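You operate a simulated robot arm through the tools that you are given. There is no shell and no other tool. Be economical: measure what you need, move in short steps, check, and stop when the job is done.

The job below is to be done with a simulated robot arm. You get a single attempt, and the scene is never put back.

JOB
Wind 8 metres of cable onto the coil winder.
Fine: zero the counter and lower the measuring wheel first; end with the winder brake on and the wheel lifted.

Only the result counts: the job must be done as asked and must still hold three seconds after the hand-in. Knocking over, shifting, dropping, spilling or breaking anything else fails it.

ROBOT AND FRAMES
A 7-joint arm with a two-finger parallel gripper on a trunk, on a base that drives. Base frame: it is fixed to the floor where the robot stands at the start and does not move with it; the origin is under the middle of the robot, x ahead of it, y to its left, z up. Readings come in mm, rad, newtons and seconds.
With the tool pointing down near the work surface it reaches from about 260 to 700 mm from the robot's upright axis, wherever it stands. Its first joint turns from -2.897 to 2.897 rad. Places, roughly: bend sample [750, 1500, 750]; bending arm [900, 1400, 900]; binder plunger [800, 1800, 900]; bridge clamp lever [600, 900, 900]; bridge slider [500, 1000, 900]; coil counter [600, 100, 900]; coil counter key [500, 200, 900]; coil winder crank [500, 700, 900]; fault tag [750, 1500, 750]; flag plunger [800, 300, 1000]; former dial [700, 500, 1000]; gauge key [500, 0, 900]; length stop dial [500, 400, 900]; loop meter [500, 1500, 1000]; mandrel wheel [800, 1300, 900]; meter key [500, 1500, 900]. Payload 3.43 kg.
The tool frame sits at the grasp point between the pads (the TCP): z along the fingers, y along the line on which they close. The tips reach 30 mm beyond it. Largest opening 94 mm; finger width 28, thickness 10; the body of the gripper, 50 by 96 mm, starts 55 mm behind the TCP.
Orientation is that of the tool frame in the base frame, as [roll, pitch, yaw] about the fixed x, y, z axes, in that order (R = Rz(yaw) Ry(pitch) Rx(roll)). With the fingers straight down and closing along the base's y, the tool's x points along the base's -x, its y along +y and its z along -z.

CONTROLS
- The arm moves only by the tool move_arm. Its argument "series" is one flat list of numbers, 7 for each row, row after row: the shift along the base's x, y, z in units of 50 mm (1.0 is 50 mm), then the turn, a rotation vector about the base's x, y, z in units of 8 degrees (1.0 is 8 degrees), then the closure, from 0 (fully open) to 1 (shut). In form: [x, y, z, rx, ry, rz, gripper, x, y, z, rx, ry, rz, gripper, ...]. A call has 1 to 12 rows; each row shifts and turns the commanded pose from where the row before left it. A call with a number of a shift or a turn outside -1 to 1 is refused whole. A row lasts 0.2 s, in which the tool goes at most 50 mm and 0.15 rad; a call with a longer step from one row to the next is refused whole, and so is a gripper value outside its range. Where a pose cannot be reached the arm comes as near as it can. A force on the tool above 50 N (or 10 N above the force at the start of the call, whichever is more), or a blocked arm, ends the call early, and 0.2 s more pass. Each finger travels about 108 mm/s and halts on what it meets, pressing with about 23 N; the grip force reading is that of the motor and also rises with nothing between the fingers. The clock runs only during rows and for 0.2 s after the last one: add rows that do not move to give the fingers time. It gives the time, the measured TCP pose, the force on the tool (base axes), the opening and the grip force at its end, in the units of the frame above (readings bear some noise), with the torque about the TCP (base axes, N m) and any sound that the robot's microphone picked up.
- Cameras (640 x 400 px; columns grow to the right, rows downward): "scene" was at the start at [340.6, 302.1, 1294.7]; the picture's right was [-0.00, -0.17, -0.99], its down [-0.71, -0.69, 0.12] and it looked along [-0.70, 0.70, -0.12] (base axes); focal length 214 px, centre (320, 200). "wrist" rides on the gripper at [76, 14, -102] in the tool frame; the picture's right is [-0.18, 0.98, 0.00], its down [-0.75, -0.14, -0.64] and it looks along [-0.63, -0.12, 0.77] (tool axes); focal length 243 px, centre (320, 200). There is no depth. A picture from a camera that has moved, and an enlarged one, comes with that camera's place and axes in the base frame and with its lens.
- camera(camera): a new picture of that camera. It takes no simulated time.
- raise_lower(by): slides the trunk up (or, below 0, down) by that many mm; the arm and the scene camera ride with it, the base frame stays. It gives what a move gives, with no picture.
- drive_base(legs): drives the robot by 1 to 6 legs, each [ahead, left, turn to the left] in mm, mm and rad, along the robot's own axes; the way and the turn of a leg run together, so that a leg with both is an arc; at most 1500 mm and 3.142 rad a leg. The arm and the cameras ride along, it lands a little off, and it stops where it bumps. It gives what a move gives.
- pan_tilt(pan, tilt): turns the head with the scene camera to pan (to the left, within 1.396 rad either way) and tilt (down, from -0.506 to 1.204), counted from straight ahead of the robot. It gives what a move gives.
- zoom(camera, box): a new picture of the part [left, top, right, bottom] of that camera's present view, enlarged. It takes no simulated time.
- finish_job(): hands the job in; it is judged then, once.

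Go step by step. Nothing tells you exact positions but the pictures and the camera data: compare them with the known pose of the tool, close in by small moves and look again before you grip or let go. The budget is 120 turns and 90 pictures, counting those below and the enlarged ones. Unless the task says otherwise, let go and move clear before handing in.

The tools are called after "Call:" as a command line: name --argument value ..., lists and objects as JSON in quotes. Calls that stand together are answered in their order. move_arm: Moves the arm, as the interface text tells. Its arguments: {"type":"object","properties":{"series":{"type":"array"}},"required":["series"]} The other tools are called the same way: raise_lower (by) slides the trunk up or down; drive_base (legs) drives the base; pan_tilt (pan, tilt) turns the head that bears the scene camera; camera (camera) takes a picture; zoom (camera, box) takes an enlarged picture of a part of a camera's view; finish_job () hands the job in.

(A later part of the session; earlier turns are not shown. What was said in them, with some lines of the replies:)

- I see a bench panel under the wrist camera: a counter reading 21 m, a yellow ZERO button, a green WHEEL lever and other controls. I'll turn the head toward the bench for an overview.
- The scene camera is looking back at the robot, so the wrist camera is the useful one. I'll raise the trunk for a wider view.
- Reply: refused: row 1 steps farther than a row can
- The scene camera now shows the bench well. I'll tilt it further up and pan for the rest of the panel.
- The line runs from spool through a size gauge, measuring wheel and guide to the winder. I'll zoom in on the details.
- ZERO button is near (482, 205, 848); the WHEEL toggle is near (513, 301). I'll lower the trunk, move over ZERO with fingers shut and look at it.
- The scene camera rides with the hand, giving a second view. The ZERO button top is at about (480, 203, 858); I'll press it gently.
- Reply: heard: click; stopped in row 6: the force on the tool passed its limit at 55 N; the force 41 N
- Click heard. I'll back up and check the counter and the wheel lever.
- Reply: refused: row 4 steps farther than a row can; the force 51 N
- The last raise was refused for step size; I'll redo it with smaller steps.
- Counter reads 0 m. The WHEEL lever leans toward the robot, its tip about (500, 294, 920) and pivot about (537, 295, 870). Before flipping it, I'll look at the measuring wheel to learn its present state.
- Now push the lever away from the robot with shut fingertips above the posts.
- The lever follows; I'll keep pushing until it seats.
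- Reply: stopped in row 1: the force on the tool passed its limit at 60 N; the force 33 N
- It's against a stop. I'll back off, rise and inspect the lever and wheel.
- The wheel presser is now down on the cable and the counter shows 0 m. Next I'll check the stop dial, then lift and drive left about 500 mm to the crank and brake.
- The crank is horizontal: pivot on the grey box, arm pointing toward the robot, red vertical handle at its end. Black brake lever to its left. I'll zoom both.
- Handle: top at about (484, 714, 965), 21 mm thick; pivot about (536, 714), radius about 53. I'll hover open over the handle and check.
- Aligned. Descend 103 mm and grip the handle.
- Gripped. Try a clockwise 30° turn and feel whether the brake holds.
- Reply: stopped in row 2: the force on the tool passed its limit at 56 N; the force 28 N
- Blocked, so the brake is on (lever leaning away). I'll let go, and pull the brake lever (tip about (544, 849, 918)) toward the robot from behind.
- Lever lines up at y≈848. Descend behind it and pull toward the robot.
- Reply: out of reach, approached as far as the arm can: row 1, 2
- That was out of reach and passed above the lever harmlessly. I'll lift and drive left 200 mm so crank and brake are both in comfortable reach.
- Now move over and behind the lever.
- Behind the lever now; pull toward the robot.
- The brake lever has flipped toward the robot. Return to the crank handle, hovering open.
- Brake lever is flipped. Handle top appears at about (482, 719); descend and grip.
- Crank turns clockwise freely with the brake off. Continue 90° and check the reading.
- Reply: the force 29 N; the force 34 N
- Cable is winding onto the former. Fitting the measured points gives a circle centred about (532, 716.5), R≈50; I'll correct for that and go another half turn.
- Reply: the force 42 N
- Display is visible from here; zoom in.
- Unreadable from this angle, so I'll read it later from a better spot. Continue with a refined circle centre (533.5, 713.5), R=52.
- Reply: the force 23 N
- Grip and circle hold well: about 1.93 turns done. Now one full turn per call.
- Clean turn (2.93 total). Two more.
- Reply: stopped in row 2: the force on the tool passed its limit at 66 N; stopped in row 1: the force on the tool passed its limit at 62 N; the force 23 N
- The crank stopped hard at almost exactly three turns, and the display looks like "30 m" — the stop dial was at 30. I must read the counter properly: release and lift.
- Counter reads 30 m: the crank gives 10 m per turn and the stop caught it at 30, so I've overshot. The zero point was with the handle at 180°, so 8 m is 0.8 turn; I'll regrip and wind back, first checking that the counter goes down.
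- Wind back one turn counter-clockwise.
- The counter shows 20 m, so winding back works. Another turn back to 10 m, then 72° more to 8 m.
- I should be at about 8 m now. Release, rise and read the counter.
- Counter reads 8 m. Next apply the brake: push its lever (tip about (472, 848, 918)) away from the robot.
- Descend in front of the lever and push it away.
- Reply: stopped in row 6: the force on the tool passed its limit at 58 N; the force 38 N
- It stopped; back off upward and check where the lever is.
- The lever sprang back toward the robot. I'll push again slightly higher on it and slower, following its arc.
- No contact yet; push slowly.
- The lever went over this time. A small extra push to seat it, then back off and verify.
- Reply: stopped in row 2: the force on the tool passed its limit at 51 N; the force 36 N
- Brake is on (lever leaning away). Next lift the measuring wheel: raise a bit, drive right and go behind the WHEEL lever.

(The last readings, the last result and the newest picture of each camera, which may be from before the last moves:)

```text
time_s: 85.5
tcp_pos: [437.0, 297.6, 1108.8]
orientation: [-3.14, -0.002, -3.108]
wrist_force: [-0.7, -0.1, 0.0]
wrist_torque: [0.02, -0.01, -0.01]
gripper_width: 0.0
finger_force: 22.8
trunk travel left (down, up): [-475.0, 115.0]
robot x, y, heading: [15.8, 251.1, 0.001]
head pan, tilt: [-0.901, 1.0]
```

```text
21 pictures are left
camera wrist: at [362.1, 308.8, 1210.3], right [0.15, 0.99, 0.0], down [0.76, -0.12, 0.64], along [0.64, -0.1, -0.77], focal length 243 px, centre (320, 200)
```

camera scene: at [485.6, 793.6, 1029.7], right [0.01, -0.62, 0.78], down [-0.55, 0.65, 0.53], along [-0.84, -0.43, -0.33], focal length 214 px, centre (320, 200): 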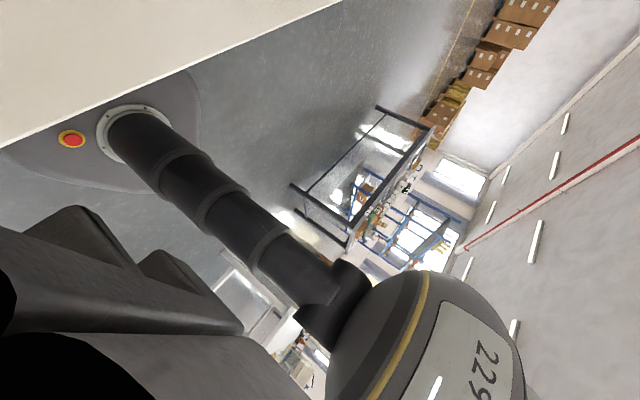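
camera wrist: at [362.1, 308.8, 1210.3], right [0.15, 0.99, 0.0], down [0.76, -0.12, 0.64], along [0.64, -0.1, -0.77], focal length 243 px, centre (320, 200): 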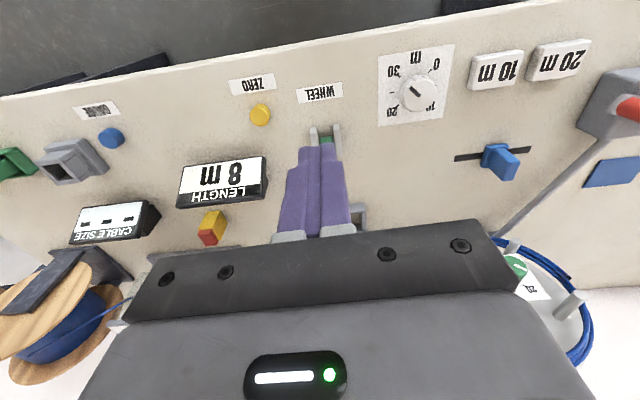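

Counter still 8 m. Move over and behind the WHEEL lever (tip about (574, 298, 920)).

Call:
move_arm --series '[0.9, 0, 0, 0, 0, -0.24, 1, 0.9, 0, 0, 0, 0, 0, 1, 0.9, 0, 0, 0, 0, 0, 1, 0.92, 0, 0, 0, 0, 0, 1, 0, 0, -0.9, 0, 0, 0, 1, 0, 0, -0.6, 0, 0, 0, 1, 0, 0, 0, 0, 0, 0, 1]'

Call:
pan_tilt --pan 0.0 --tilt 0.5

Call:
camera --camera "scene"

Call:
camera --camera "wrist"

```text
time_s: 87.0
tcp_pos: [619.1, 300.2, 1033.5]
orientation: [-3.141, -0.001, -3.141]
wrist_force: [0.2, -0.8, -0.1]
wrist_torque: [0.01, -0.02, 0.02]
gripper_width: 0.0
finger_force: 23.6
trunk travel left (down, up): [-475.0, 115.0]
robot x, y, heading: [16.0, 255.6, -0.001]
head pan, tilt: [-0.901, 1.0]
```

```text
time_s: 88.2
tcp_pos: [619.6, 299.0, 1032.4]
orientation: [-3.14, 0.001, -3.141]
wrist_force: [-0.1, 0.3, 1.4]
wrist_torque: [-0.02, -0.03, 0.02]
gripper_width: 0.0
finger_force: 23.4
trunk travel left (down, up): [-475.0, 115.0]
robot x, y, heading: [15.3, 251.5, 0.0]
head pan, tilt: [0.0, 0.499]
```

```text
20 pictures are left
camera scene: at [683.5, 299.8, 1072.5], right [0.0, -1.0, 0.0], down [-0.88, 0.0, 0.48], along [-0.48, 0.0, -0.88], focal length 214 px, centre (320, 200)
```

scene: 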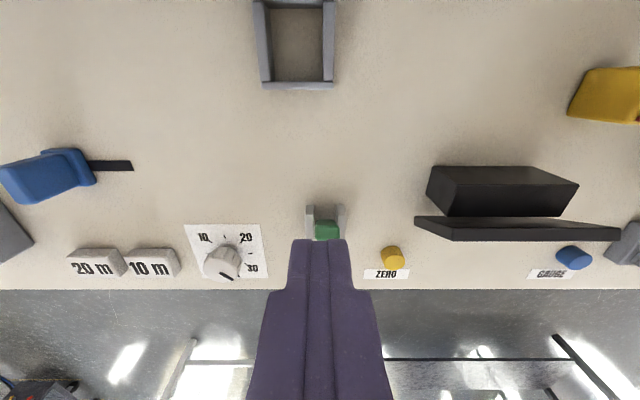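

```text
19 pictures are left
camera wrist: at [544.0, 313.5, 1135.0], right [0.18, 0.98, 0.0], down [0.75, -0.14, 0.64], along [0.63, -0.12, -0.77], focal length 243 px, centre (320, 200)
```

wrist: 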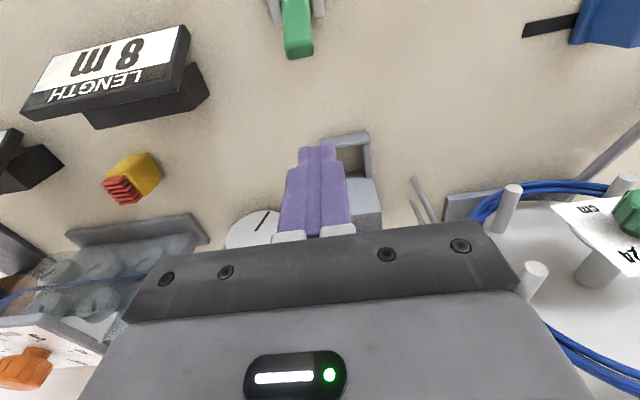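

Lever tip at about (572, 293). Descend behind it and pull slowly toward the robot.

Call:
move_arm --series '[0, -0.09, -0.9, 0, 0, 0, 1, 0, 0, -0.95, 0, 0, 0, 1, -0.3, 0, 0, 0, 0, 0, 1, -0.2, 0, 0, 0, 0, 0, 1, -0.2, 0, 0.02, 0, 0, 0, 1, -0.2, 0, 0.03, 0, 0, 0, 1, -0.2, 0, 0.03, 0, 0, 0, 1, -0.2, 0, 0.03, 0, 0, 0, 1, -0.2, 0, 0, 0, 0, 0, 1, -0.2, 0, 0, 0, 0, 0, 1]'

Call:
camera --camera "wrist"

```text
time_s: 90.5
tcp_pos: [533.7, 293.1, 947.2]
orientation: [-3.141, 0.0, 3.141]
wrist_force: [0.9, 0.2, -0.4]
wrist_torque: [0.04, 0.01, 0.02]
gripper_width: 0.0
finger_force: 23.3
trunk travel left (down, up): [-475.0, 115.0]
robot x, y, heading: [15.7, 255.9, -0.001]
head pan, tilt: [0.0, 0.499]
```

```text
18 pictures are left
camera wrist: at [458.5, 307.8, 1049.0], right [0.18, 0.98, 0.0], down [0.75, -0.14, 0.64], along [0.63, -0.12, -0.77], focal length 243 px, centre (320, 200)
```

wrist: 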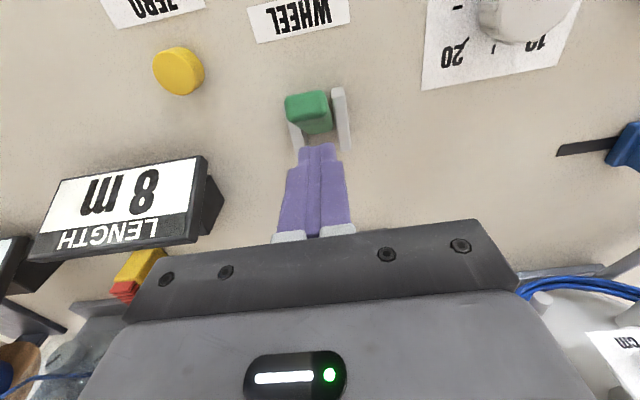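

The lever snapped to the robot side and the counter still reads 8 m. Rise and check the wheel, counter and brake.

Call:
move_arm --series '[0.1, 0, 0.9, 0, 0, 0, 1, 0, 0, 0.9, 0, 0, 0, 1, -0.8, 0, 0.4, 0, 0, 0, 1, -0.9, 0.2, 0.2, 0, 0, 0, 1, 0, 0, 0, 0, 0, 0, 1]'

Call:
pan_tilt --pan 0.2 --tilt -0.45

Call:
camera --camera "scene"

Call:
camera --camera "wrist"

```text
time_s: 91.7
tcp_pos: [455.9, 301.6, 1067.2]
orientation: [3.141, 0.0, 3.141]
wrist_force: [-0.4, 0.1, 0.2]
wrist_torque: [0.05, 0.02, 0.01]
gripper_width: 0.0
finger_force: 22.8
trunk travel left (down, up): [-475.0, 115.0]
robot x, y, heading: [16.9, 252.8, 0.001]
head pan, tilt: [0.0, 0.499]
```

```text
time_s: 92.9
tcp_pos: [457.0, 301.7, 1066.2]
orientation: [-3.141, 0.001, 3.14]
wrist_force: [0.6, -0.2, -0.3]
wrist_torque: [0.03, 0.02, 0.02]
gripper_width: 0.1
finger_force: 23.0
trunk travel left (down, up): [-475.0, 115.0]
robot x, y, heading: [17.7, 256.0, 0.005]
head pan, tilt: [0.201, -0.45]
```

```text
17 pictures are left
camera scene: at [603.0, 316.3, 1128.3], right [0.0, -0.98, -0.2], down [-0.9, 0.09, -0.43], along [0.43, 0.18, -0.88], focal length 214 px, centre (320, 200)
```

scene: 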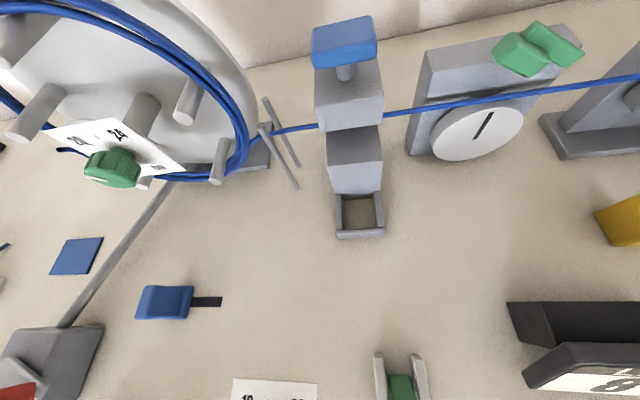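

```text
16 pictures are left
camera wrist: at [380.7, 315.9, 1168.5], right [0.18, 0.98, 0.0], down [0.75, -0.14, 0.64], along [0.63, -0.12, -0.77], focal length 243 px, centre (320, 200)
```

wrist: 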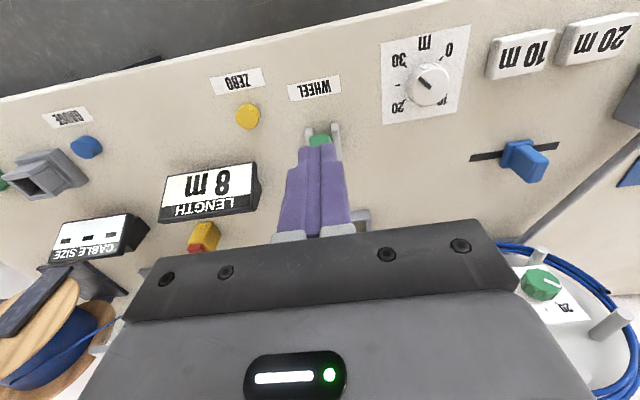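

The measuring-wheel presser is tilted clear of the cable again, the counter reads 8 m, and the brake lever was last seen in the on position. The arm is clear, so I'm handing in.

Call:
finish_job

```text
The job is handed in.
```

I handed the job in with 8 m of cable on the winder by the counter, but I overshot to 30 m first and wound back. I can't tell whether that detour counts against the job.

- **Counter and wheel:** I zeroed the counter and lowered the measuring wheel before winding.
- **Overshoot:** The crank feeds about 10 m per turn, more than I assumed. I stopped only when the length stop caught it at 30 m. Winding back brought the counter down to 8 m, where it stayed.
- **End state:** The winder brake is on and the measuring wheel is lifted. The gripper is clear of everything, and I saw nothing else moved or knocked.
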